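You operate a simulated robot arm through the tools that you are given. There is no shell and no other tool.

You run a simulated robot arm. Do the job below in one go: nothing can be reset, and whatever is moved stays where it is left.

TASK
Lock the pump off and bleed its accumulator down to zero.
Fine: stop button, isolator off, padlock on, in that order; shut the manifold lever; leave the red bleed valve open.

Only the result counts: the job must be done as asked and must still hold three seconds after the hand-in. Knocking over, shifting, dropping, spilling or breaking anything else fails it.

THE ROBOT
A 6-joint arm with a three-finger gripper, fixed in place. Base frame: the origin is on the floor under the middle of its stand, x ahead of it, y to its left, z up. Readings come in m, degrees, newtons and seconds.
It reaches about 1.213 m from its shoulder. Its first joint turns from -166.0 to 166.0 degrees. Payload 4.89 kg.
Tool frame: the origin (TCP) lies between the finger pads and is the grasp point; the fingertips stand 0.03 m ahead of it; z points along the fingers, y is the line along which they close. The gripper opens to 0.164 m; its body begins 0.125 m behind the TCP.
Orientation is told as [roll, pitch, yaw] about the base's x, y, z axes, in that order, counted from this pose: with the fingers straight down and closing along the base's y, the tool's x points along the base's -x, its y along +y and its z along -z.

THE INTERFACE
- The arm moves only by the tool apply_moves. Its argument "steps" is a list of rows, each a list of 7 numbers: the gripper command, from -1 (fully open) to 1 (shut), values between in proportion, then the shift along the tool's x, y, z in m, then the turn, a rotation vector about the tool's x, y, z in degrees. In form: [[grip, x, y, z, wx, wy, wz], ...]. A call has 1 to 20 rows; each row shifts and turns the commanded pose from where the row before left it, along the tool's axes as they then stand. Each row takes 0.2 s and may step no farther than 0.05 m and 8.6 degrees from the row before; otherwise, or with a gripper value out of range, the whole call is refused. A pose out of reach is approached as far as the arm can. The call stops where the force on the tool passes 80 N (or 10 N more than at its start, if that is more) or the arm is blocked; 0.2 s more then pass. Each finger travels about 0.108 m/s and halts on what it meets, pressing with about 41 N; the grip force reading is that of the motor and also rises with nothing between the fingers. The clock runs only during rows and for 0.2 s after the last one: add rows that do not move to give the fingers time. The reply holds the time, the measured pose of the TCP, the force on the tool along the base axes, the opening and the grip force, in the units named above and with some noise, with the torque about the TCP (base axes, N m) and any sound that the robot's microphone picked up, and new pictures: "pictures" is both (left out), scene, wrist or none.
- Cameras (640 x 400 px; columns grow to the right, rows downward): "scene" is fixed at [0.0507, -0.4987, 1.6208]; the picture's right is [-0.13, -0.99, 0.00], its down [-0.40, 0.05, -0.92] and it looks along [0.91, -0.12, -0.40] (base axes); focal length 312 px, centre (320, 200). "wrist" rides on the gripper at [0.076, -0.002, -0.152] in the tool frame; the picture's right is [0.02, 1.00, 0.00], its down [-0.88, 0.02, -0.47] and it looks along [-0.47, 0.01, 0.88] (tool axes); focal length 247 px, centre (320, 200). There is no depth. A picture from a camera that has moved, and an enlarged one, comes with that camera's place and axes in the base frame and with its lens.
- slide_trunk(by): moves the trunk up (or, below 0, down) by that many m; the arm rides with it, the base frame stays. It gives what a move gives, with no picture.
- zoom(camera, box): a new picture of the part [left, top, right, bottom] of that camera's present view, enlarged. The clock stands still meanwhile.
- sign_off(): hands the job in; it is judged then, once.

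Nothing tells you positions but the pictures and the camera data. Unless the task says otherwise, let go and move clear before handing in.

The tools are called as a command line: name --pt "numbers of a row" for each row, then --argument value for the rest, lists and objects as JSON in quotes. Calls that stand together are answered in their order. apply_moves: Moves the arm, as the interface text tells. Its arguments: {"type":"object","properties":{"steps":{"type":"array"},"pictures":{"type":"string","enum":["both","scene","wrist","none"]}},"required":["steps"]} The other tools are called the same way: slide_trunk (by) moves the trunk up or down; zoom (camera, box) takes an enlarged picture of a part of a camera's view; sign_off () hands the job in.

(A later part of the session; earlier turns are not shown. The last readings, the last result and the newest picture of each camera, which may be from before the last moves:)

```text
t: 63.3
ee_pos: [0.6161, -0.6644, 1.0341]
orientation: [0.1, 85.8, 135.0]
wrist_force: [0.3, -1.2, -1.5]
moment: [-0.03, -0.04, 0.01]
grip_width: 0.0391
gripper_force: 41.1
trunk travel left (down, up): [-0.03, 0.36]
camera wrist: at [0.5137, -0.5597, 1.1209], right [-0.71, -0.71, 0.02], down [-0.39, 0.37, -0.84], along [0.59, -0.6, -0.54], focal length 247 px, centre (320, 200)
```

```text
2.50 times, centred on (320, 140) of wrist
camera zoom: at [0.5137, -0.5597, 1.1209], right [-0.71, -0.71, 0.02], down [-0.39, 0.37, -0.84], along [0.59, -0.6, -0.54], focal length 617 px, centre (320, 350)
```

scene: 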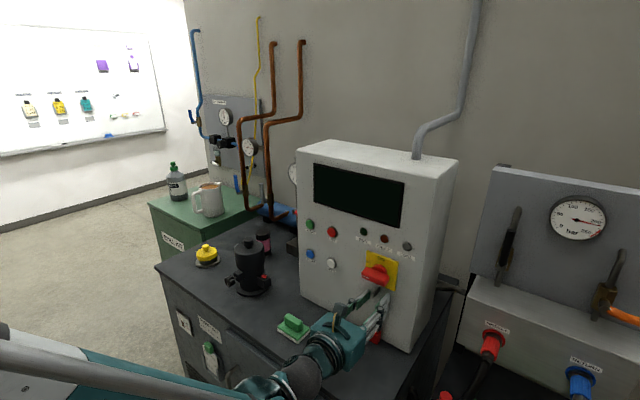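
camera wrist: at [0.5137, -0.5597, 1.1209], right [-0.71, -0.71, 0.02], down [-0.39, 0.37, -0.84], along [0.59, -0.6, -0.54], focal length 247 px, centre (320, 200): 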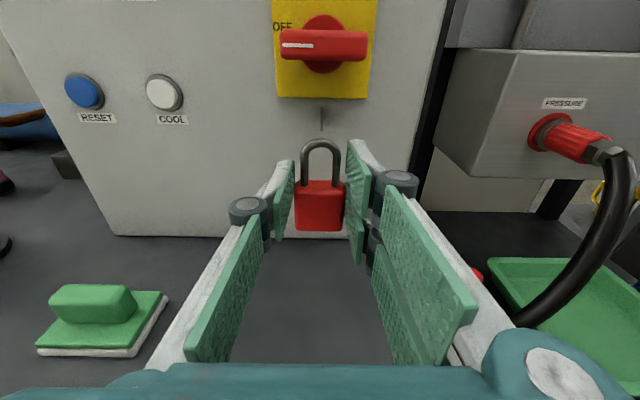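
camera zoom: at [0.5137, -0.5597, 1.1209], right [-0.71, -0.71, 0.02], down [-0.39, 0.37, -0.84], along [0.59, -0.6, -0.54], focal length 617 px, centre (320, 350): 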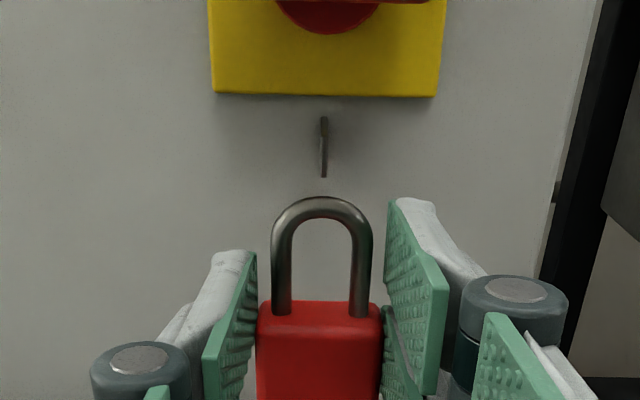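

apply_moves --pt "1 0.0005 0 0.01 0 0 0" --pt "1 0.0005 0 0.01 0 0 0" --pt "1 0.0005 0 0.01 0 0 0" --pt "1 0.0002 0 0.003 0 0 0" --pt "1 0.0002 0 0.003 0 0 0" --pt "1 0.0002 0 0.003 0 0 0" --pt "1 0.0002 0 0.003 0 0 0" --pt "1 0.0002 0 0.003 0 0 0" --pt "1 0.0002 0 0.003 0 0 0" --pt "1 0.0002 0 0.003 0 0 0" --pt "1 0.0002 0 0.003 0 0 0" --pt "1 0.0002 0 0.003 0 0 0" --pt "1 0.0002 0 0.003 0 0 0" --pt "1 0.0002 0 0.003 0 0 0" --pt "1 0.0002 0 0.003 0 0 0" --pt "1 0 0 0 0 0 0" --pictures "wrist"

zoom --camera "wrist" --box '[260, 60, 380, 220]'

zoom --camera "scene" --box '[370, 280, 400, 305]'

```text
t: 66.7
ee_pos: [0.6637, -0.7119, 1.0332]
orientation: [0.0, 85.8, 134.9]
wrist_force: [-26.4, 18.6, -8.5]
moment: [0.34, 0.64, -0.13]
grip_width: 0.039
gripper_force: 41.3
trunk travel left (down, up): [-0.03, 0.36]
camera wrist: at [0.5615, -0.6068, 1.1198], right [-0.71, -0.71, 0.02], down [-0.39, 0.37, -0.84], along [0.59, -0.61, -0.53], focal length 247 px, centre (320, 200)
```

wrist: 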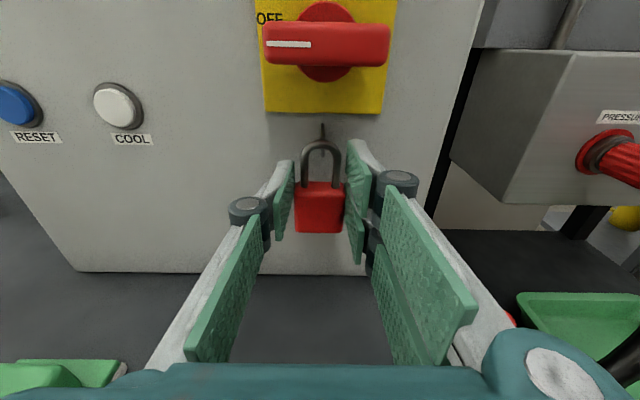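

```text
2.50 times, centred on (320, 140) of wrist
camera zoom: at [0.5615, -0.6068, 1.1198], right [-0.71, -0.71, 0.02], down [-0.39, 0.37, -0.84], along [0.59, -0.61, -0.53], focal length 617 px, centre (320, 350)
```

zoom: 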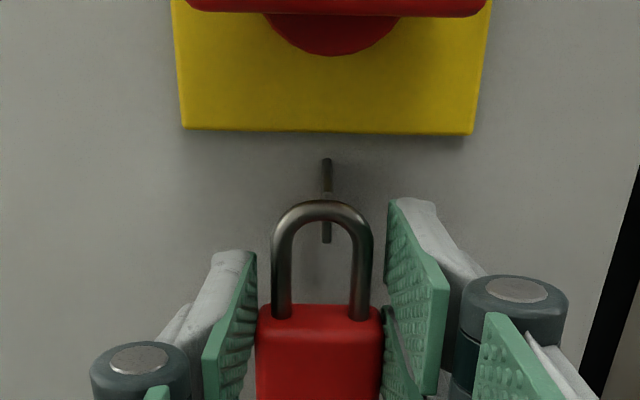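

```text
16.00 times, centred on (385, 292) of scene
camera zoom: at [0.0507, -0.4987, 1.6208], right [-0.13, -0.99, 0.0], down [-0.4, 0.05, -0.92], along [0.91, -0.12, -0.4], focal length 4991 px, centre (-720, -1280)
```

zoom: 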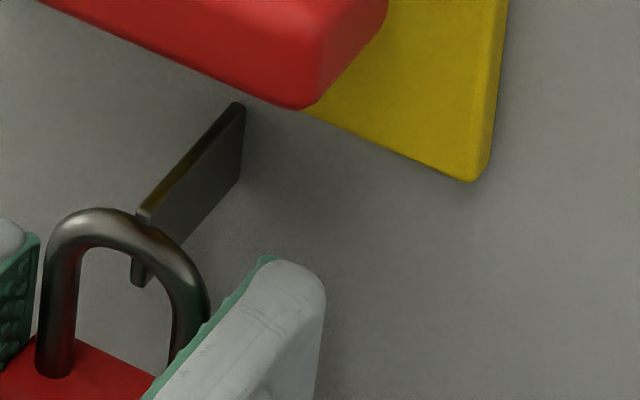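

This time there's about 32 N of resistance with the shackle bar right at the tab's tip, so something does engage there. I'll press on carefully in 1 mm steps and listen.

apply_moves --pt "1 0 0 0.001 0 0 0" --pt "1 0 0 0 0 0 0" --pictures "wrist"

zoom --camera "wrist" --box '[290, 100, 350, 180]'

zoom --camera "scene" --box '[365, 280, 390, 305]'

```text
t: 67.3
ee_pos: [0.6659, -0.7118, 1.0332]
orientation: [0.0, 85.9, 134.9]
wrist_force: [-29.3, 17.2, -4.4]
moment: [0.23, 0.6, -0.24]
grip_width: 0.0389
gripper_force: 40.6
trunk travel left (down, up): [-0.03, 0.36]
camera wrist: at [0.5624, -0.6076, 1.12], right [-0.71, -0.71, 0.02], down [-0.39, 0.36, -0.84], along [0.59, -0.61, -0.53], focal length 247 px, centre (320, 200)
```

wrist: 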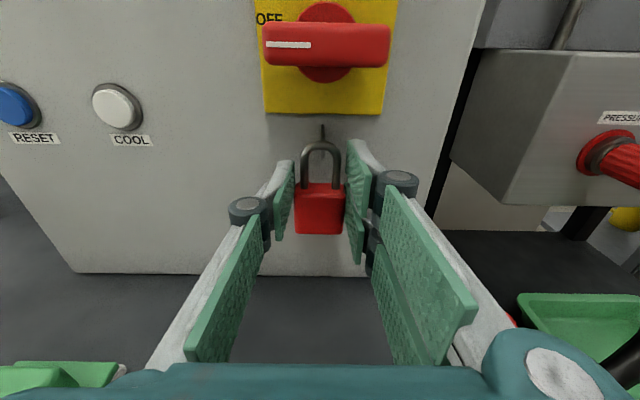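

```text
5.00 times, centred on (320, 140) of wrist
camera zoom: at [0.5624, -0.6076, 1.12], right [-0.71, -0.71, 0.02], down [-0.39, 0.36, -0.84], along [0.59, -0.61, -0.53], focal length 1235 px, centre (320, 500)
```

zoom: 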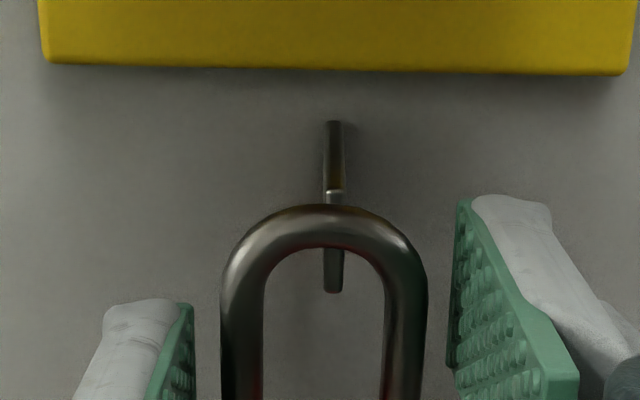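

```text
16.00 times, centred on (378, 292) of scene
camera zoom: at [0.0507, -0.4987, 1.6208], right [-0.13, -0.99, 0.0], down [-0.4, 0.05, -0.92], along [0.91, -0.12, -0.4], focal length 4991 px, centre (-600, -1280)
```

zoom: 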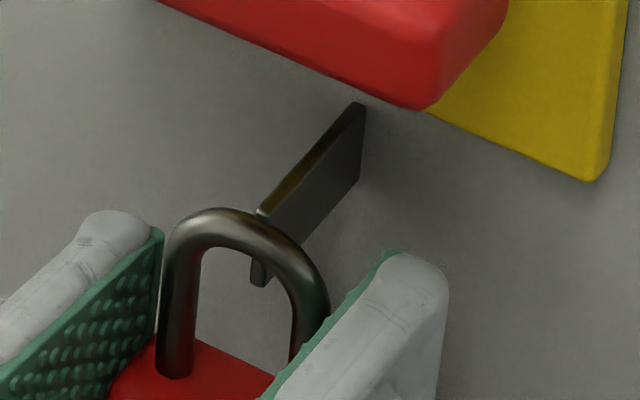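

apply_moves --pt "1 0 0 -0.002 0 0 0" --pt "1 0 0 0 0 0 0" --pictures "none"

apply_moves --pt "1 0 0 -0.003 0 0 0" --pt "1 0 0 0 0 0 0" --pictures "wrist"

zoom --camera "wrist" --box '[260, 80, 380, 240]'

```text
t: 67.9
ee_pos: [0.6665, -0.7123, 1.0338]
orientation: [-0.2, 85.9, 134.9]
wrist_force: [-2.0, -13.5, 5.6]
moment: [-1.24, -0.77, -0.2]
grip_width: 0.039
gripper_force: 41.0
trunk travel left (down, up): [-0.03, 0.36]
```

```text
t: 68.5
ee_pos: [0.6634, -0.7087, 1.0328]
orientation: [0.3, 85.7, 135.3]
wrist_force: [0.3, -0.1, -1.1]
moment: [-0.01, -0.02, 0.05]
grip_width: 0.0389
gripper_force: 40.6
trunk travel left (down, up): [-0.03, 0.36]
heard: pop
camera wrist: at [0.5604, -0.6049, 1.1194], right [-0.71, -0.71, 0.02], down [-0.39, 0.37, -0.84], along [0.59, -0.6, -0.54], focal length 247 px, centre (320, 200)
```

wrist: 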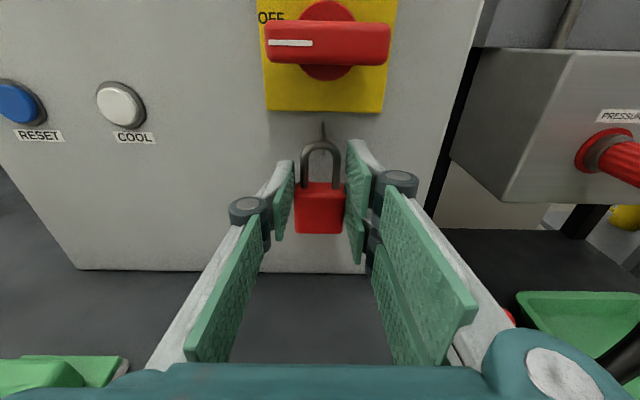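

```text
2.50 times, centred on (320, 160) of wrist
camera zoom: at [0.5604, -0.6049, 1.1194], right [-0.71, -0.71, 0.02], down [-0.39, 0.37, -0.84], along [0.59, -0.6, -0.54], focal length 617 px, centre (320, 300)
```

zoom: 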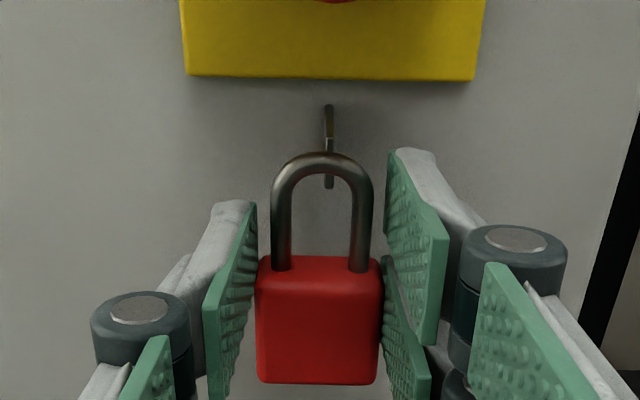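

A "pop": the padlock had latched onto the hasp at the tab's tip, and my pulling back pulled it off again. So the bar belongs at the tip, and I'll ease it back in 1 mm at a time until it catches.

apply_moves --pt "1 0 0 0.001 0 0 0" --pt "1 0 0 0 0 0 0" --pictures "none"

apply_moves --pt "1 0 0 0.001 0 0 0" --pt "1 0 0 0 0 0 0" --pictures "none"

zoom --camera "wrist" --box '[260, 80, 380, 240]'

```text
t: 69.1
ee_pos: [0.6636, -0.7091, 1.0328]
orientation: [0.0, 85.7, 135.1]
wrist_force: [0.2, -0.8, -0.3]
moment: [0.02, 0.04, -0.01]
grip_width: 0.0391
gripper_force: 41.4
trunk travel left (down, up): [-0.03, 0.36]
```

```text
t: 69.7
ee_pos: [0.664, -0.7111, 1.0319]
orientation: [0.4, 85.9, 135.5]
wrist_force: [-0.7, 0.1, -0.4]
moment: [0.04, 0.0, 0.0]
grip_width: 0.0389
gripper_force: 40.7
trunk travel left (down, up): [-0.03, 0.36]
```

```text
2.50 times, centred on (320, 160) of wrist
camera zoom: at [0.5609, -0.6062, 1.1191], right [-0.71, -0.71, 0.02], down [-0.39, 0.37, -0.84], along [0.59, -0.6, -0.54], focal length 617 px, centre (320, 300)
```

zoom: 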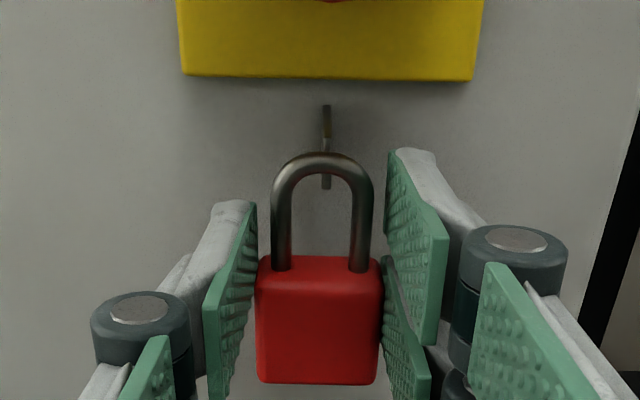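

apply_moves --pt "1 0 0 0.001 0 0 0" --pt "1 0 0 0 0 0 0" --pictures "none"

apply_moves --pt "1 0.0005 0 0.001 0 0 0" --pt "1 0 0 0 0 0 0" --pictures "none"

apply_moves --pt "1 0.0005 0 0.001 0 0 0" --pt "1 0 0 0 0 0 0" --pictures "wrist"

zoom --camera "wrist" --box '[290, 100, 350, 180]'

zoom --camera "scene" --box '[365, 280, 390, 305]'

```text
t: 70.3
ee_pos: [0.665, -0.7101, 1.0319]
orientation: [0.0, 86.0, 135.1]
wrist_force: [0.0, 0.0, -0.9]
moment: [0.04, 0.04, -0.01]
grip_width: 0.039
gripper_force: 40.7
trunk travel left (down, up): [-0.03, 0.36]
```

```text
t: 70.9
ee_pos: [0.6659, -0.7114, 1.0333]
orientation: [0.2, 85.9, 135.3]
wrist_force: [0.0, 0.0, -0.9]
moment: [0.0, -0.02, 0.03]
grip_width: 0.0386
gripper_force: 40.8
trunk travel left (down, up): [-0.03, 0.36]
```

```text
t: 71.5
ee_pos: [0.6648, -0.7118, 1.0339]
orientation: [0.1, 85.9, 135.0]
wrist_force: [0.0, -0.2, -0.9]
moment: [0.0, 0.0, 0.0]
grip_width: 0.0389
gripper_force: 40.5
trunk travel left (down, up): [-0.03, 0.36]
camera wrist: at [0.5628, -0.6073, 1.1193], right [-0.71, -0.71, 0.02], down [-0.39, 0.37, -0.84], along [0.59, -0.6, -0.54], focal length 247 px, centre (320, 200)
```

wrist: 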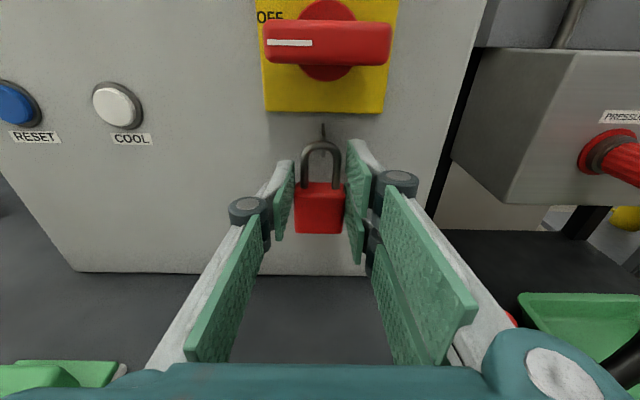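

```text
5.00 times, centred on (320, 140) of wrist
camera zoom: at [0.5628, -0.6073, 1.1193], right [-0.71, -0.71, 0.02], down [-0.39, 0.37, -0.84], along [0.59, -0.6, -0.54], focal length 1235 px, centre (320, 500)
```

zoom: 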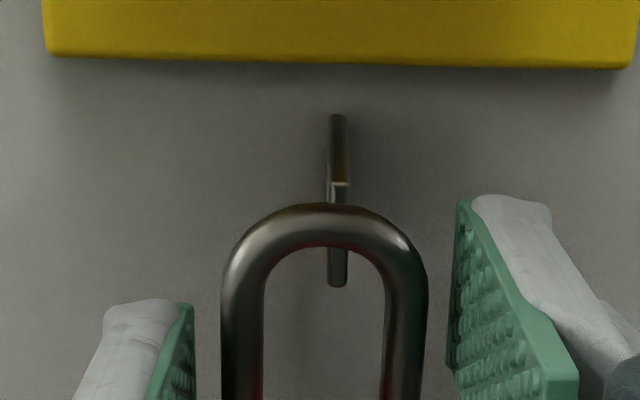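

```text
16.00 times, centred on (378, 292) of scene
camera zoom: at [0.0507, -0.4987, 1.6208], right [-0.13, -0.99, 0.0], down [-0.4, 0.05, -0.92], along [0.91, -0.12, -0.4], focal length 4991 px, centre (-600, -1280)
```

zoom: 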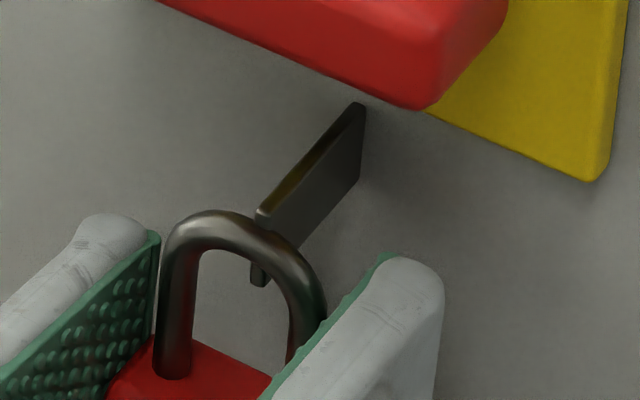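

It isn't latched yet at this spot, and it may need to re-approach from clear. I'll back off 4 cm and repeat the same sweep.

apply_moves --pt "1 0 0 -0.02 0 0 0" --pt "1 0 0 -0.02 0 0 0" --pt "1 0 0 0 0 0 0" --pictures "none"

zoom --camera "wrist" --box '[260, 60, 380, 220]'

```text
t: 72.3
ee_pos: [0.6371, -0.6841, 1.036]
orientation: [0.2, 85.7, 135.1]
wrist_force: [0.4, -0.5, -1.4]
moment: [-0.03, 0.0, -0.01]
grip_width: 0.039
gripper_force: 40.7
trunk travel left (down, up): [-0.03, 0.36]
```

```text
2.50 times, centred on (320, 140) of wrist
camera zoom: at [0.5348, -0.5796, 1.1224], right [-0.71, -0.71, 0.02], down [-0.39, 0.37, -0.84], along [0.59, -0.6, -0.54], focal length 617 px, centre (320, 350)
```

zoom: 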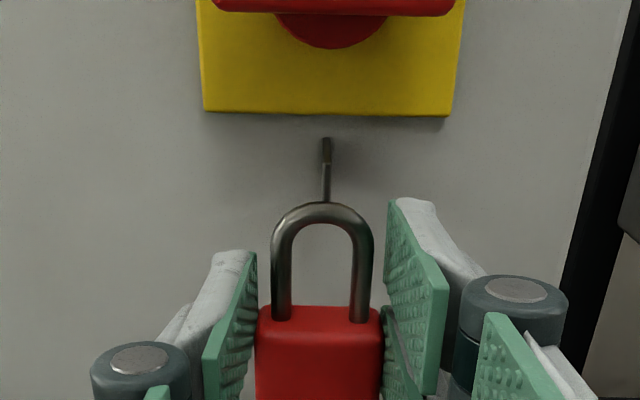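

apply_moves --pt "1 -0.0023 0.0007 0.003 0 0 0" --pt "1 0.0002 0 0.003 0 0 0" --pt "1 0.0002 0 0.003 0 0 0" --pt "1 0.0002 0 0.003 0 0 0" --pt "1 0.0002 0 0.003 0 0 0" --pt "1 0.0002 0 0.003 0 0 0" --pt "1 0.0002 0 0.003 0 0 0" --pt "1 0.0002 0 0.003 0 0 0" --pt "1 0.0002 0 0.003 0 0 0" --pt "1 0.0002 0 0.003 0 0 0" --pictures "none"

apply_moves --pt "1 0.0002 0 0.002 0 0 0" --pictures "none"

apply_moves --pt "1 0.0002 0 0.002 0 0 0" --pictures "none"

apply_moves --pt "1 0.0002 0 0.002 0 0 0" --pictures "wrist"

zoom --camera "wrist" --box '[290, 100, 350, 180]'

zoom --camera "scene" --box '[365, 280, 390, 305]'

```text
t: 74.5
ee_pos: [0.6594, -0.7065, 1.0336]
orientation: [0.4, 85.9, 135.3]
wrist_force: [0.4, 0.0, -0.5]
moment: [0.04, 0.01, 0.01]
grip_width: 0.0388
gripper_force: 41.1
trunk travel left (down, up): [-0.03, 0.36]
```

```text
t: 74.9
ee_pos: [0.6591, -0.7074, 1.0342]
orientation: [0.4, 85.9, 135.3]
wrist_force: [0.4, -0.3, -1.4]
moment: [0.02, 0.06, -0.03]
grip_width: 0.0388
gripper_force: 41.1
trunk travel left (down, up): [-0.03, 0.36]
```

```text
t: 75.3
ee_pos: [0.6618, -0.7089, 1.0336]
orientation: [0.2, 85.9, 135.1]
wrist_force: [0.5, 0.1, -1.1]
moment: [0.02, 0.07, 0.02]
grip_width: 0.0389
gripper_force: 40.6
trunk travel left (down, up): [-0.03, 0.36]
```

```text
t: 75.7
ee_pos: [0.6634, -0.7102, 1.0346]
orientation: [0.3, 85.9, 135.1]
wrist_force: [-1.0, -0.3, -0.2]
moment: [0.05, 0.0, -0.03]
grip_width: 0.0391
gripper_force: 40.9
trunk travel left (down, up): [-0.03, 0.36]
camera wrist: at [0.5594, -0.6065, 1.1202], right [-0.71, -0.71, 0.02], down [-0.39, 0.37, -0.84], along [0.59, -0.6, -0.54], focal length 247 px, centre (320, 200)
```

wrist: 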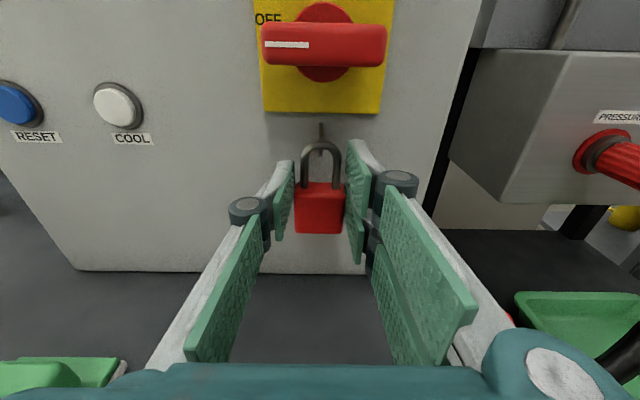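

```text
5.00 times, centred on (320, 140) of wrist
camera zoom: at [0.5594, -0.6065, 1.1202], right [-0.71, -0.71, 0.02], down [-0.39, 0.37, -0.84], along [0.59, -0.6, -0.54], focal length 1235 px, centre (320, 500)
```

zoom: 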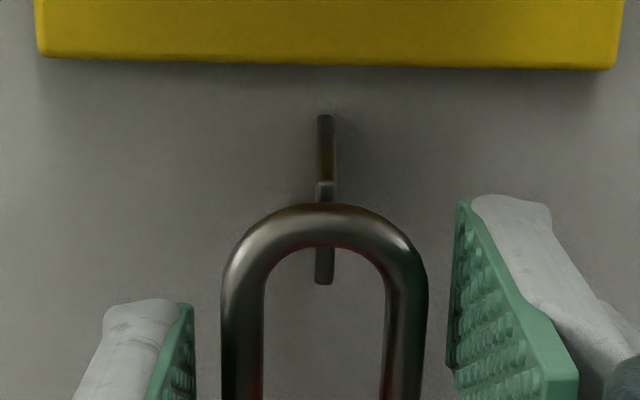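

```text
16.00 times, centred on (378, 292) of scene
camera zoom: at [0.0507, -0.4987, 1.6208], right [-0.13, -0.99, 0.0], down [-0.4, 0.05, -0.92], along [0.91, -0.12, -0.4], focal length 4991 px, centre (-600, -1280)
```

zoom: 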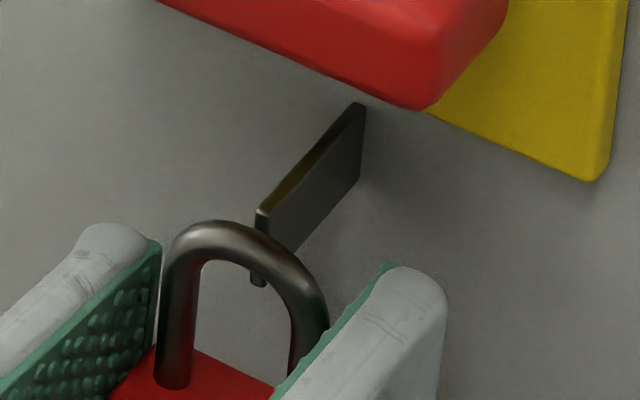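

apply_moves --pt "1 0.0002 0 0.0015 0 0 0" --pictures "none"

apply_moves --pt "1 0.0002 0 0.0015 0 0 0" --pictures "none"

apply_moves --pt "1 0.0002 0 0.0015 0 0 0" --pictures "none"

apply_moves --pt "1 0.0002 0 0.0015 0 0 0" --pictures "wrist"

zoom --camera "scene" --box '[365, 280, 390, 305]'

```text
t: 76.1
ee_pos: [0.6635, -0.7115, 1.0343]
orientation: [0.5, 85.9, 135.2]
wrist_force: [-0.2, -0.3, 0.4]
moment: [0.02, 0.02, 0.02]
grip_width: 0.0389
gripper_force: 41.5
trunk travel left (down, up): [-0.03, 0.36]
```

```text
t: 76.5
ee_pos: [0.6644, -0.712, 1.0346]
orientation: [0.1, 85.8, 135.1]
wrist_force: [-14.9, 10.6, -10.3]
moment: [0.62, 0.82, -0.06]
grip_width: 0.039
gripper_force: 40.8
trunk travel left (down, up): [-0.03, 0.36]
```

```text
t: 76.9
ee_pos: [0.6665, -0.7136, 1.0341]
orientation: [0.1, 85.9, 134.9]
wrist_force: [-22.8, 17.6, -15.4]
moment: [0.47, 0.71, -0.08]
grip_width: 0.0391
gripper_force: 40.3
trunk travel left (down, up): [-0.03, 0.36]
```

```text
t: 77.3
ee_pos: [0.6663, -0.7138, 1.0352]
orientation: [0.0, 85.9, 134.8]
wrist_force: [-26.8, 18.1, -11.3]
moment: [0.41, 0.67, -0.17]
grip_width: 0.0391
gripper_force: 41.5
trunk travel left (down, up): [-0.03, 0.36]
camera wrist: at [0.5635, -0.6093, 1.1213], right [-0.71, -0.71, 0.02], down [-0.39, 0.37, -0.84], along [0.59, -0.61, -0.53], focal length 247 px, centre (320, 200)
```

wrist: 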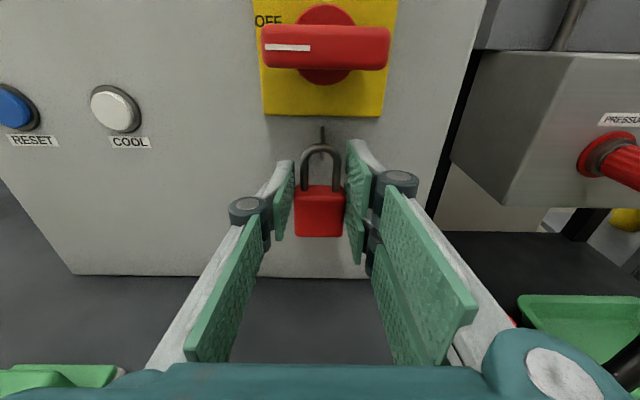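

```text
16.00 times, centred on (378, 292) of scene
camera zoom: at [0.0507, -0.4987, 1.6208], right [-0.13, -0.99, 0.0], down [-0.4, 0.05, -0.92], along [0.91, -0.12, -0.4], focal length 4991 px, centre (-600, -1280)
```

zoom: 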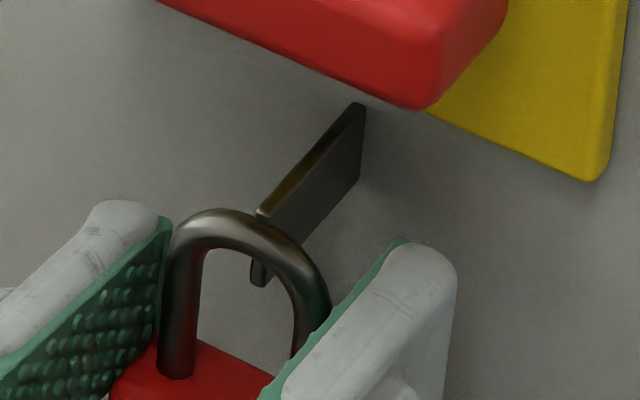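

Resistance returned at the same place and the fingers are now sliding slightly over a padlock that stays put, so it has latched. I'll open the fingers straight out without pulling.

apply_moves --pt "0.4 0 0 0 0 0 0" --pt "0.3 0 0 0 0 0 0" --pictures "both"

zoom --camera "wrist" --box '[220, 80, 420, 240]'

zoom --camera "scene" --box '[355, 265, 405, 315]'

```text
t: 77.9
ee_pos: [0.6679, -0.7148, 1.0336]
orientation: [0.2, 86.0, 135.1]
wrist_force: [-0.6, -0.8, -0.3]
moment: [0.0, 0.01, 0.01]
grip_width: 0.0576
gripper_force: 0.0
trunk travel left (down, up): [-0.03, 0.36]
camera wrist: at [0.5647, -0.6098, 1.1208], right [-0.71, -0.71, 0.02], down [-0.39, 0.37, -0.84], along [0.59, -0.6, -0.54], focal length 247 px, centre (320, 200)
```

scene: 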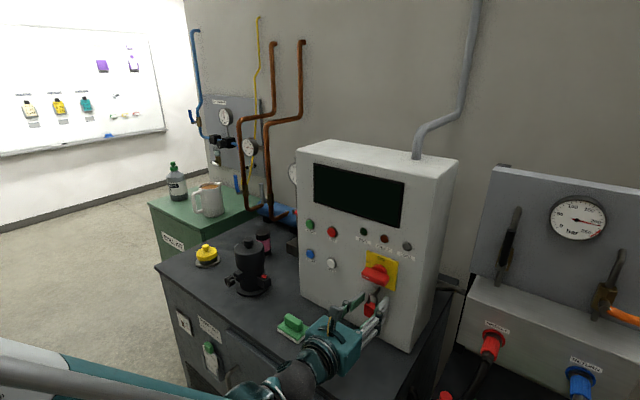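
wrist: 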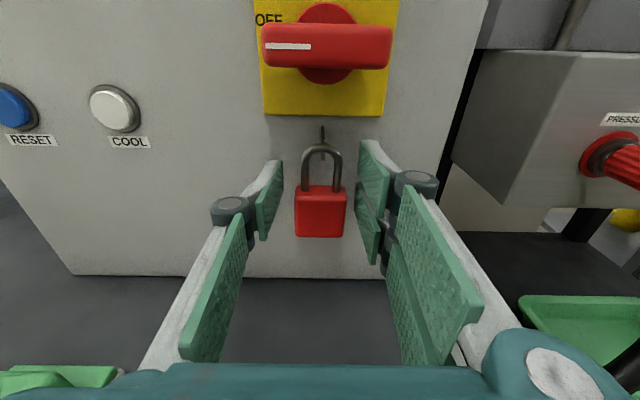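

```text
2.50 times, centred on (320, 160) of wrist
camera zoom: at [0.5647, -0.6098, 1.1208], right [-0.71, -0.71, 0.02], down [-0.39, 0.37, -0.84], along [0.59, -0.6, -0.54], focal length 617 px, centre (320, 300)
```

zoom: 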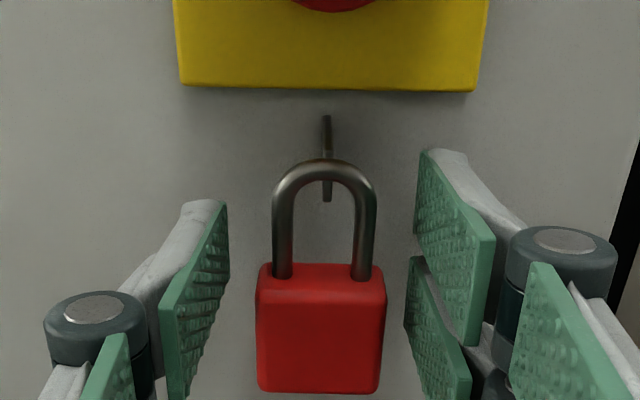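

```text
8.00 times, centred on (380, 290) of scene
camera zoom: at [0.0507, -0.4987, 1.6208], right [-0.13, -0.99, 0.0], down [-0.4, 0.05, -0.92], along [0.91, -0.12, -0.4], focal length 2495 px, centre (-160, -520)
```

zoom: 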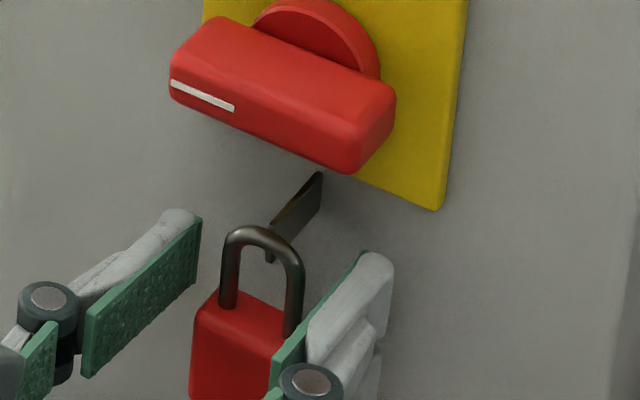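

The padlock now hangs on the hasp by itself. I'll back straight out between the open fingers and confirm it stays.

apply_moves --pt "0.2 0 0 -0.01 0 0 0" --pt "0.2 0 0 -0.03 0 0 0" --pt "0.2 0 0 -0.04 0 0 0" --pt "0.2 0 0 -0.04 0 0 0" --pt "0.2 0 0 0 0 0 0" --pictures "both"

zoom --camera "wrist" --box '[240, 40, 400, 220]'

zoom --camera "scene" --box '[355, 255, 415, 325]'

```text
t: 79.1
ee_pos: [0.5828, -0.6308, 1.0415]
orientation: [0.5, 85.8, 135.6]
wrist_force: [0.9, -0.2, -0.6]
moment: [-0.07, -0.06, 0.02]
grip_width: 0.0657
gripper_force: 0.1
trunk travel left (down, up): [-0.03, 0.36]
camera wrist: at [0.4797, -0.5262, 1.1283], right [-0.71, -0.71, 0.02], down [-0.39, 0.37, -0.84], along [0.59, -0.61, -0.54], focal length 247 px, centre (320, 200)
```

scene: 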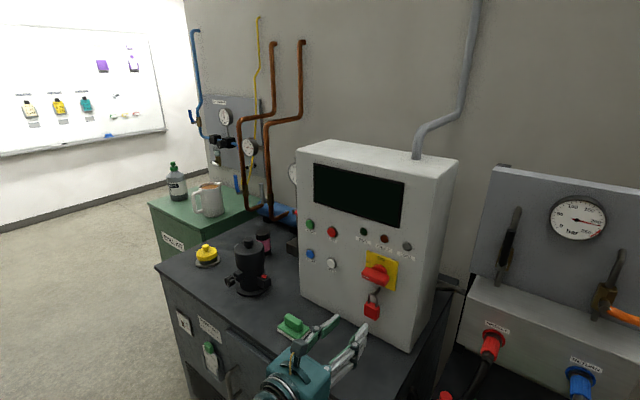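
wrist: 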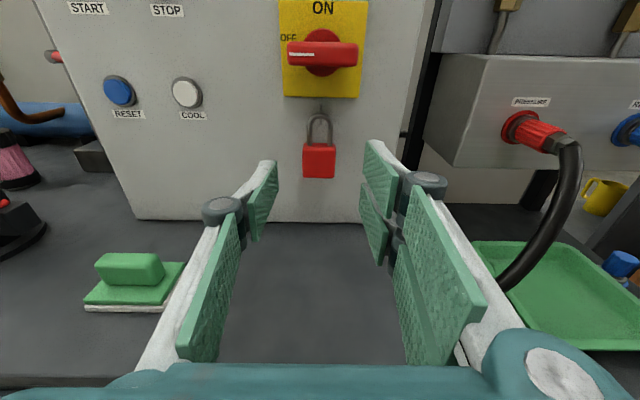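

```text
2.22 times, centred on (320, 130) of wrist
camera zoom: at [0.4797, -0.5262, 1.1283], right [-0.71, -0.71, 0.02], down [-0.39, 0.37, -0.84], along [0.59, -0.61, -0.54], focal length 549 px, centre (320, 356)
```

zoom: 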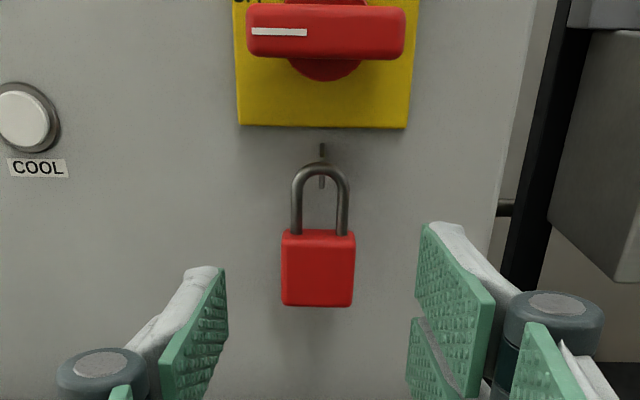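

```text
5.71 times, centred on (385, 290) of scene
camera zoom: at [0.0507, -0.4987, 1.6208], right [-0.13, -0.99, 0.0], down [-0.4, 0.05, -0.92], along [0.91, -0.12, -0.4], focal length 1782 px, centre (-51, -314)
```

zoom: 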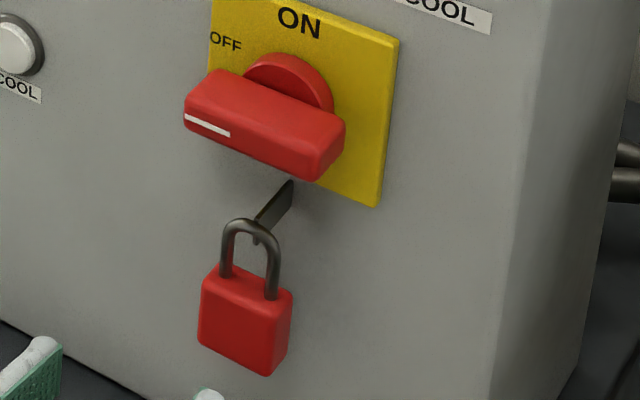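

The padlock stays on the hasp, with the stop button pressed and the isolator off before it. Next is the manifold to the right, so I'll rise and turn the camera toward it.

apply_moves --pt "0 0.03 0.02 -0.02 0 0 0" --pt "0 0.035 0.03 0 0 0 0" --pt "0 0.035 0.03 0 0 0 0" --pt "0 0.035 0.03 0 0 0 0" --pt "0 0.035 0.02 0 0 0 0" --pt "0 0 0 0 -8 0 0" --pt "0 0 0 0 -8 0 0" --pt "0 0 0 0 -8 0 0" --pt "0 0 0 0 0 0 0" --pictures "both"

```text
t: 81.1
ee_pos: [0.4762, -0.7236, 1.2199]
orientation: [23.4, 87.3, 146.0]
wrist_force: [-0.6, -0.4, 0.0]
moment: [0.01, 0.01, 0.09]
grip_width: 0.0824
gripper_force: 0.2
out of reach, approached as far as the arm can: row 7, 8
trunk travel left (down, up): [-0.03, 0.36]
camera wrist: at [0.3974, -0.5966, 1.3019], right [-0.84, -0.54, 0.04], down [-0.31, 0.41, -0.86], along [0.45, -0.73, -0.51], focal length 247 px, centre (320, 200)
```

scene: 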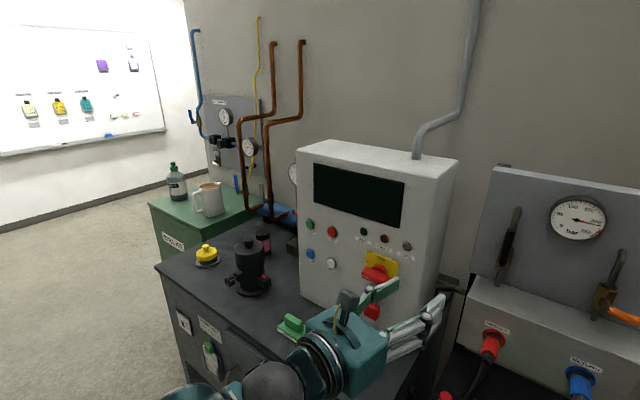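
wrist: 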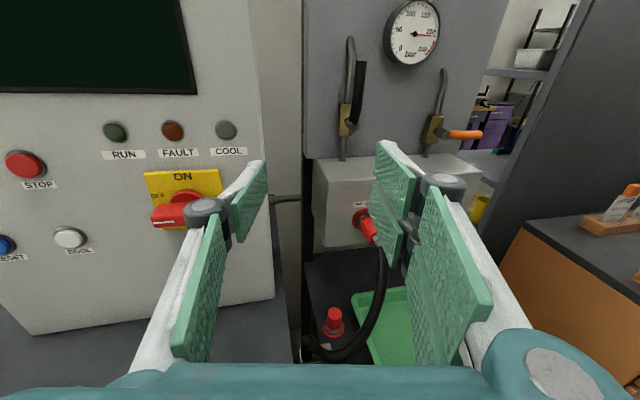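

zoom --camera "wrist" --box '[300, 0, 500, 220]'

zoom --camera "wrist" --box '[320, 30, 380, 160]'

zoom --camera "wrist" --box '[410, 60, 490, 160]'

zoom --camera "scene" --box '[480, 160, 640, 340]'

```text
1.82 times, centred on (400, 110) of wrist
camera zoom: at [0.3974, -0.5966, 1.3019], right [-0.84, -0.54, 0.04], down [-0.31, 0.41, -0.86], along [0.45, -0.73, -0.51], focal length 449 px, centre (174, 364)
```

zoom: 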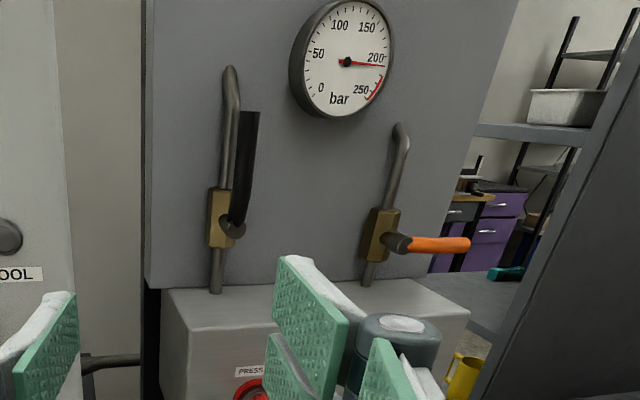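

```text
3.08 times, centred on (350, 95) of wrist
camera zoom: at [0.3974, -0.5966, 1.3019], right [-0.84, -0.54, 0.04], down [-0.31, 0.41, -0.86], along [0.45, -0.73, -0.51], focal length 760 px, centre (228, 523)
```

zoom: 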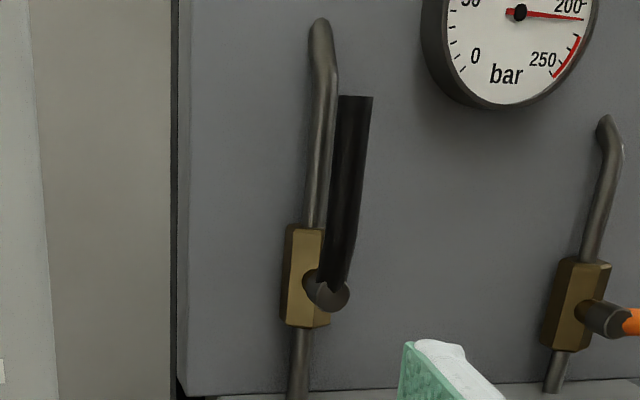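

```text
4.00 times, centred on (450, 110) of wrist
camera zoom: at [0.3974, -0.5966, 1.3019], right [-0.84, -0.54, 0.04], down [-0.31, 0.41, -0.86], along [0.45, -0.73, -0.51], focal length 988 px, centre (-200, 560)
```

zoom: 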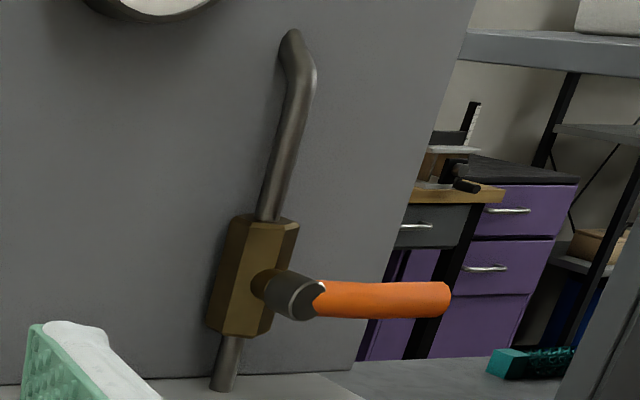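

```text
2.22 times, centred on (560, 250) of scene
camera zoom: at [0.0507, -0.4987, 1.6208], right [-0.13, -0.99, 0.0], down [-0.4, 0.05, -0.92], along [0.91, -0.12, -0.4], focal length 693 px, centre (-213, 89)
```

zoom: 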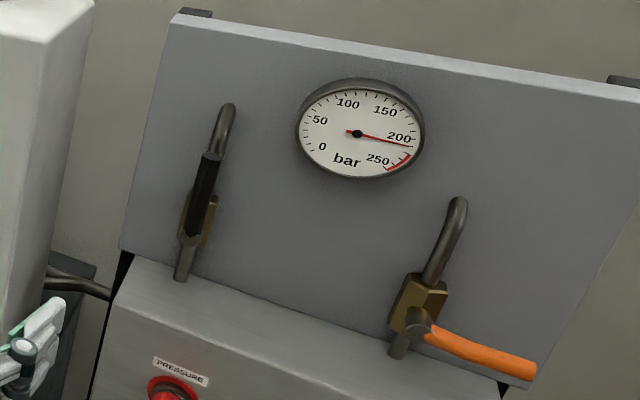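

The black lever on the PRESSURE line lies along its pipe, which means open, and the orange RETURN lever already sits crosswise. I'll close the fingers and bring them near the black lever's upper end, pivot about s=1.10, w=-0.286, z=1.205.

apply_moves --pt "1 0.02 0.009 0.0367 0 0 0" --pt "1 0.02 0.009 0.0367 0 0 0" --pt "1 0.02 0.009 0.0367 0 0 0" --pt "1 0 0 0 0 0 0" --pt "1 0 0 0 0 0 0" --pictures "both"

zoom --camera "wrist" --box '[280, 0, 520, 240]'

```text
t: 82.3
ee_pos: [0.4779, -0.8536, 1.2634]
orientation: [17.5, 85.1, 136.0]
wrist_force: [0.2, -0.2, -0.1]
moment: [0.01, 0.0, 0.01]
grip_width: 0.0
gripper_force: 41.5
out of reach, approached as far as the arm can: row 1, 2
trunk travel left (down, up): [-0.03, 0.36]
camera wrist: at [0.4106, -0.7242, 1.3505], right [-0.88, -0.48, 0.05], down [-0.29, 0.46, -0.84], along [0.38, -0.75, -0.54], focal length 247 px, centre (320, 200)
```

scene: 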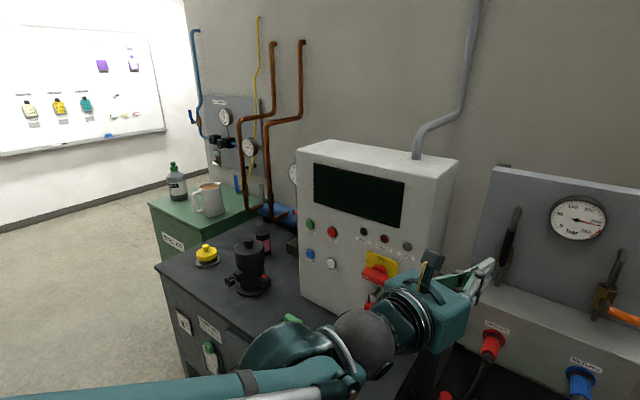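
wrist: 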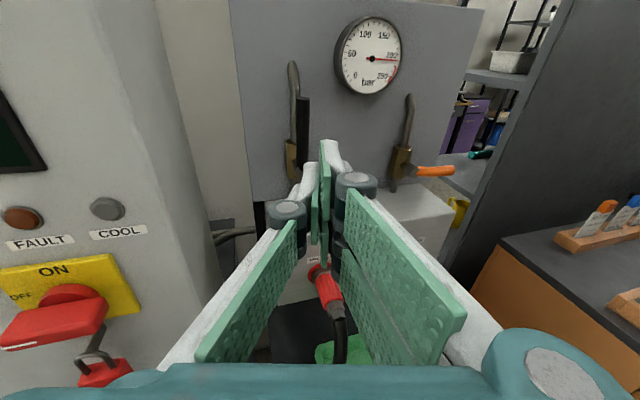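

```text
1.67 times, centred on (400, 120) of wrist
camera zoom: at [0.4106, -0.7242, 1.3505], right [-0.88, -0.48, 0.05], down [-0.29, 0.46, -0.84], along [0.38, -0.75, -0.54], focal length 412 px, centre (187, 333)
```

zoom: 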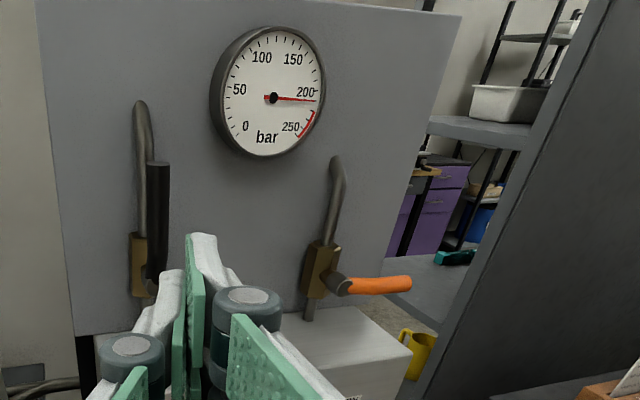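

apply_moves --pt "1 0.005 -0.01 0 8 0 0" --pt "1 0.005 -0.01 0 8 0 0" --pt "1 0.003 0 0.03 0 0 0" --pt "1 0.003 0 0.03 0 0 0" --pt "1 0 0 0 0 0 0" --pictures "both"

zoom --camera "wrist" --box '[240, 0, 480, 240]'

zoom --camera "scene" --box '[430, 190, 590, 310]'

```text
t: 83.5
ee_pos: [0.5241, -0.8934, 1.2604]
orientation: [1.9, 83.9, 131.9]
wrist_force: [-0.1, 1.0, -0.9]
moment: [-0.02, 0.02, 0.0]
grip_width: 0.0
gripper_force: 40.9
out of reach, approached as far as the arm can: row 1
trunk travel left (down, up): [-0.03, 0.36]
camera wrist: at [0.4331, -0.7828, 1.3523], right [-0.76, -0.64, 0.03], down [-0.38, 0.42, -0.82], along [0.52, -0.64, -0.56], focal length 247 px, centre (320, 200)
```

scene: 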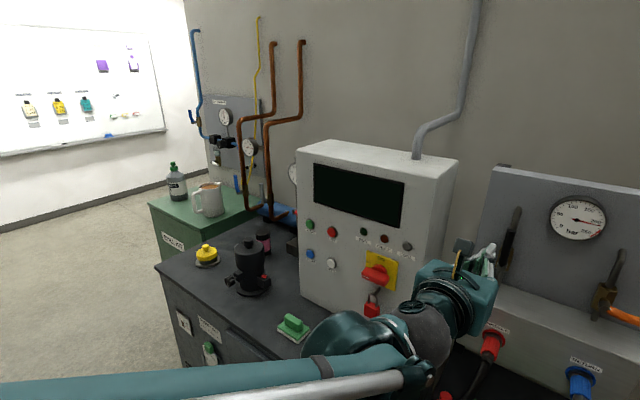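
wrist: 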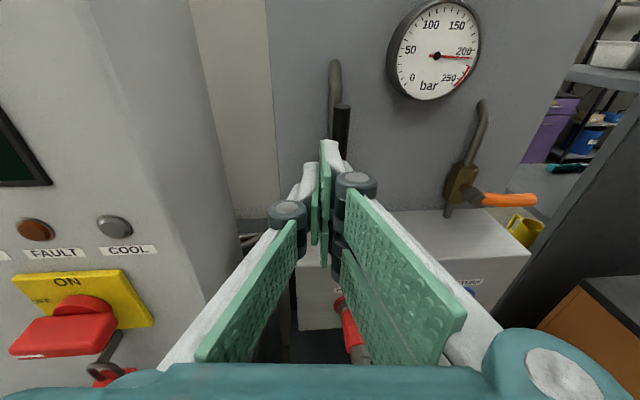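

```text
1.67 times, centred on (360, 120) of wrist
camera zoom: at [0.4331, -0.7828, 1.3523], right [-0.76, -0.64, 0.03], down [-0.38, 0.42, -0.82], along [0.52, -0.64, -0.56], focal length 412 px, centre (253, 333)
```

zoom: 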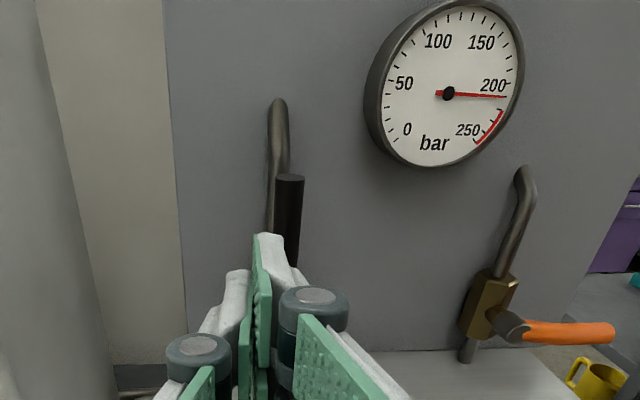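

```text
3.33 times, centred on (510, 250) of scene
camera zoom: at [0.0507, -0.4987, 1.6208], right [-0.13, -0.99, 0.0], down [-0.4, 0.05, -0.92], along [0.91, -0.12, -0.4], focal length 1040 px, centre (-313, 33)
```

zoom: 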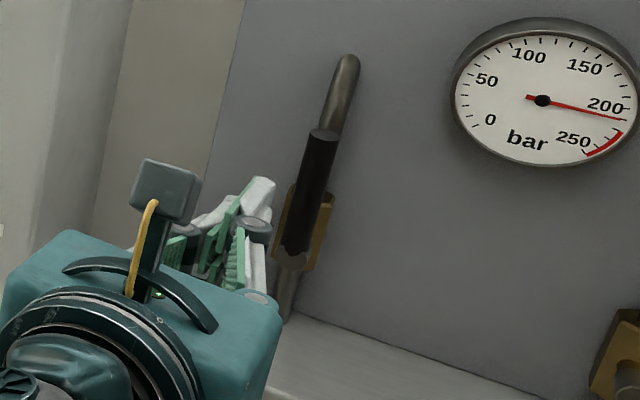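

apply_moves --pt "1 0.011 -0.011 0 0 0 0" --pt "1 0.0105 -0.0113 0 0 0 0" --pt "1 0 0 0.03 0 0 0" --pt "1 0 0 0.03 0 0 0" --pt "1 0 0 0 0 0 0" --pictures "both"

zoom --camera "wrist" --box '[240, 0, 480, 240]'

zoom --camera "scene" --box '[450, 190, 570, 290]'

```text
t: 84.7
ee_pos: [0.5832, -0.9227, 1.2767]
orientation: [2.1, 83.7, 131.9]
wrist_force: [-0.3, 0.4, 0.6]
moment: [0.03, 0.03, 0.0]
grip_width: 0.0001
gripper_force: 41.0
trunk travel left (down, up): [-0.03, 0.36]
camera wrist: at [0.4919, -0.812, 1.3684], right [-0.77, -0.64, 0.03], down [-0.38, 0.42, -0.82], along [0.52, -0.64, -0.56], focal length 247 px, centre (320, 200)
```

scene: 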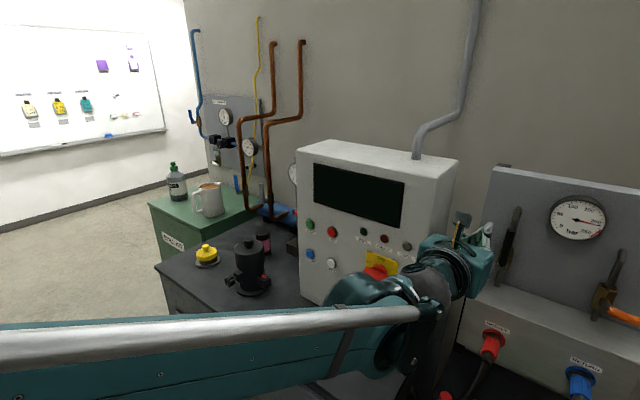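
wrist: 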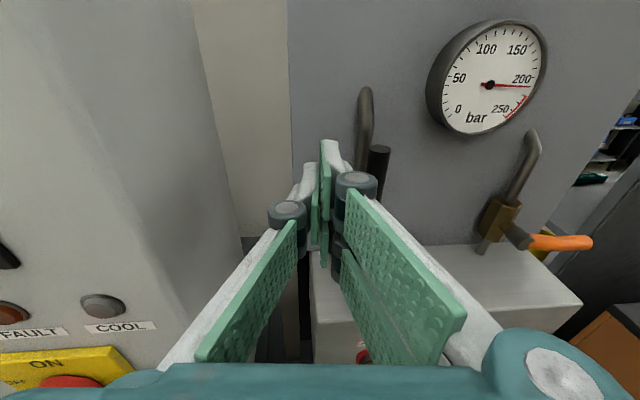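

```text
1.67 times, centred on (360, 120) of wrist
camera zoom: at [0.4919, -0.812, 1.3684], right [-0.77, -0.64, 0.03], down [-0.38, 0.42, -0.82], along [0.52, -0.64, -0.56], focal length 412 px, centre (253, 333)
```

zoom: 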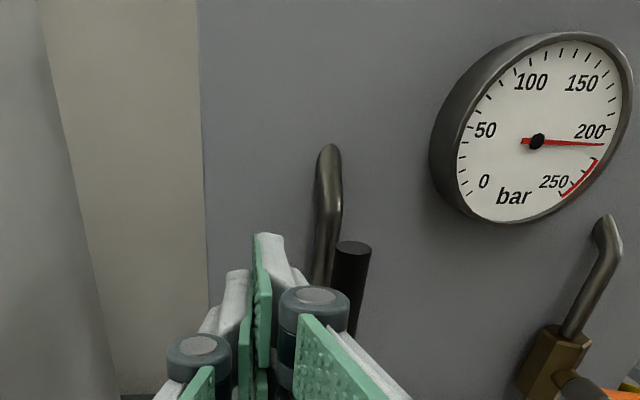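

```text
4.00 times, centred on (510, 240) of scene
camera zoom: at [0.0507, -0.4987, 1.6208], right [-0.13, -0.99, 0.0], down [-0.4, 0.05, -0.92], along [0.91, -0.12, -0.4], focal length 1248 px, centre (-440, 40)
```

zoom: 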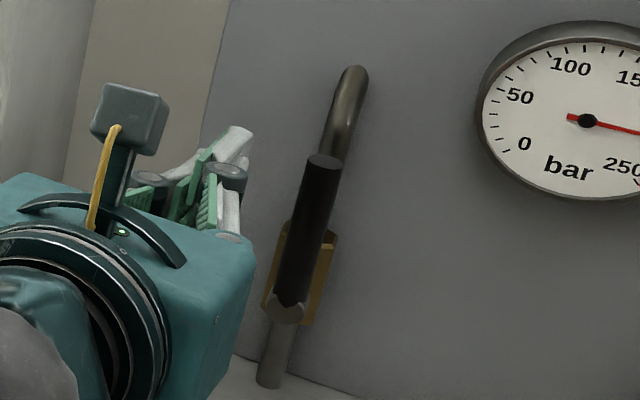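

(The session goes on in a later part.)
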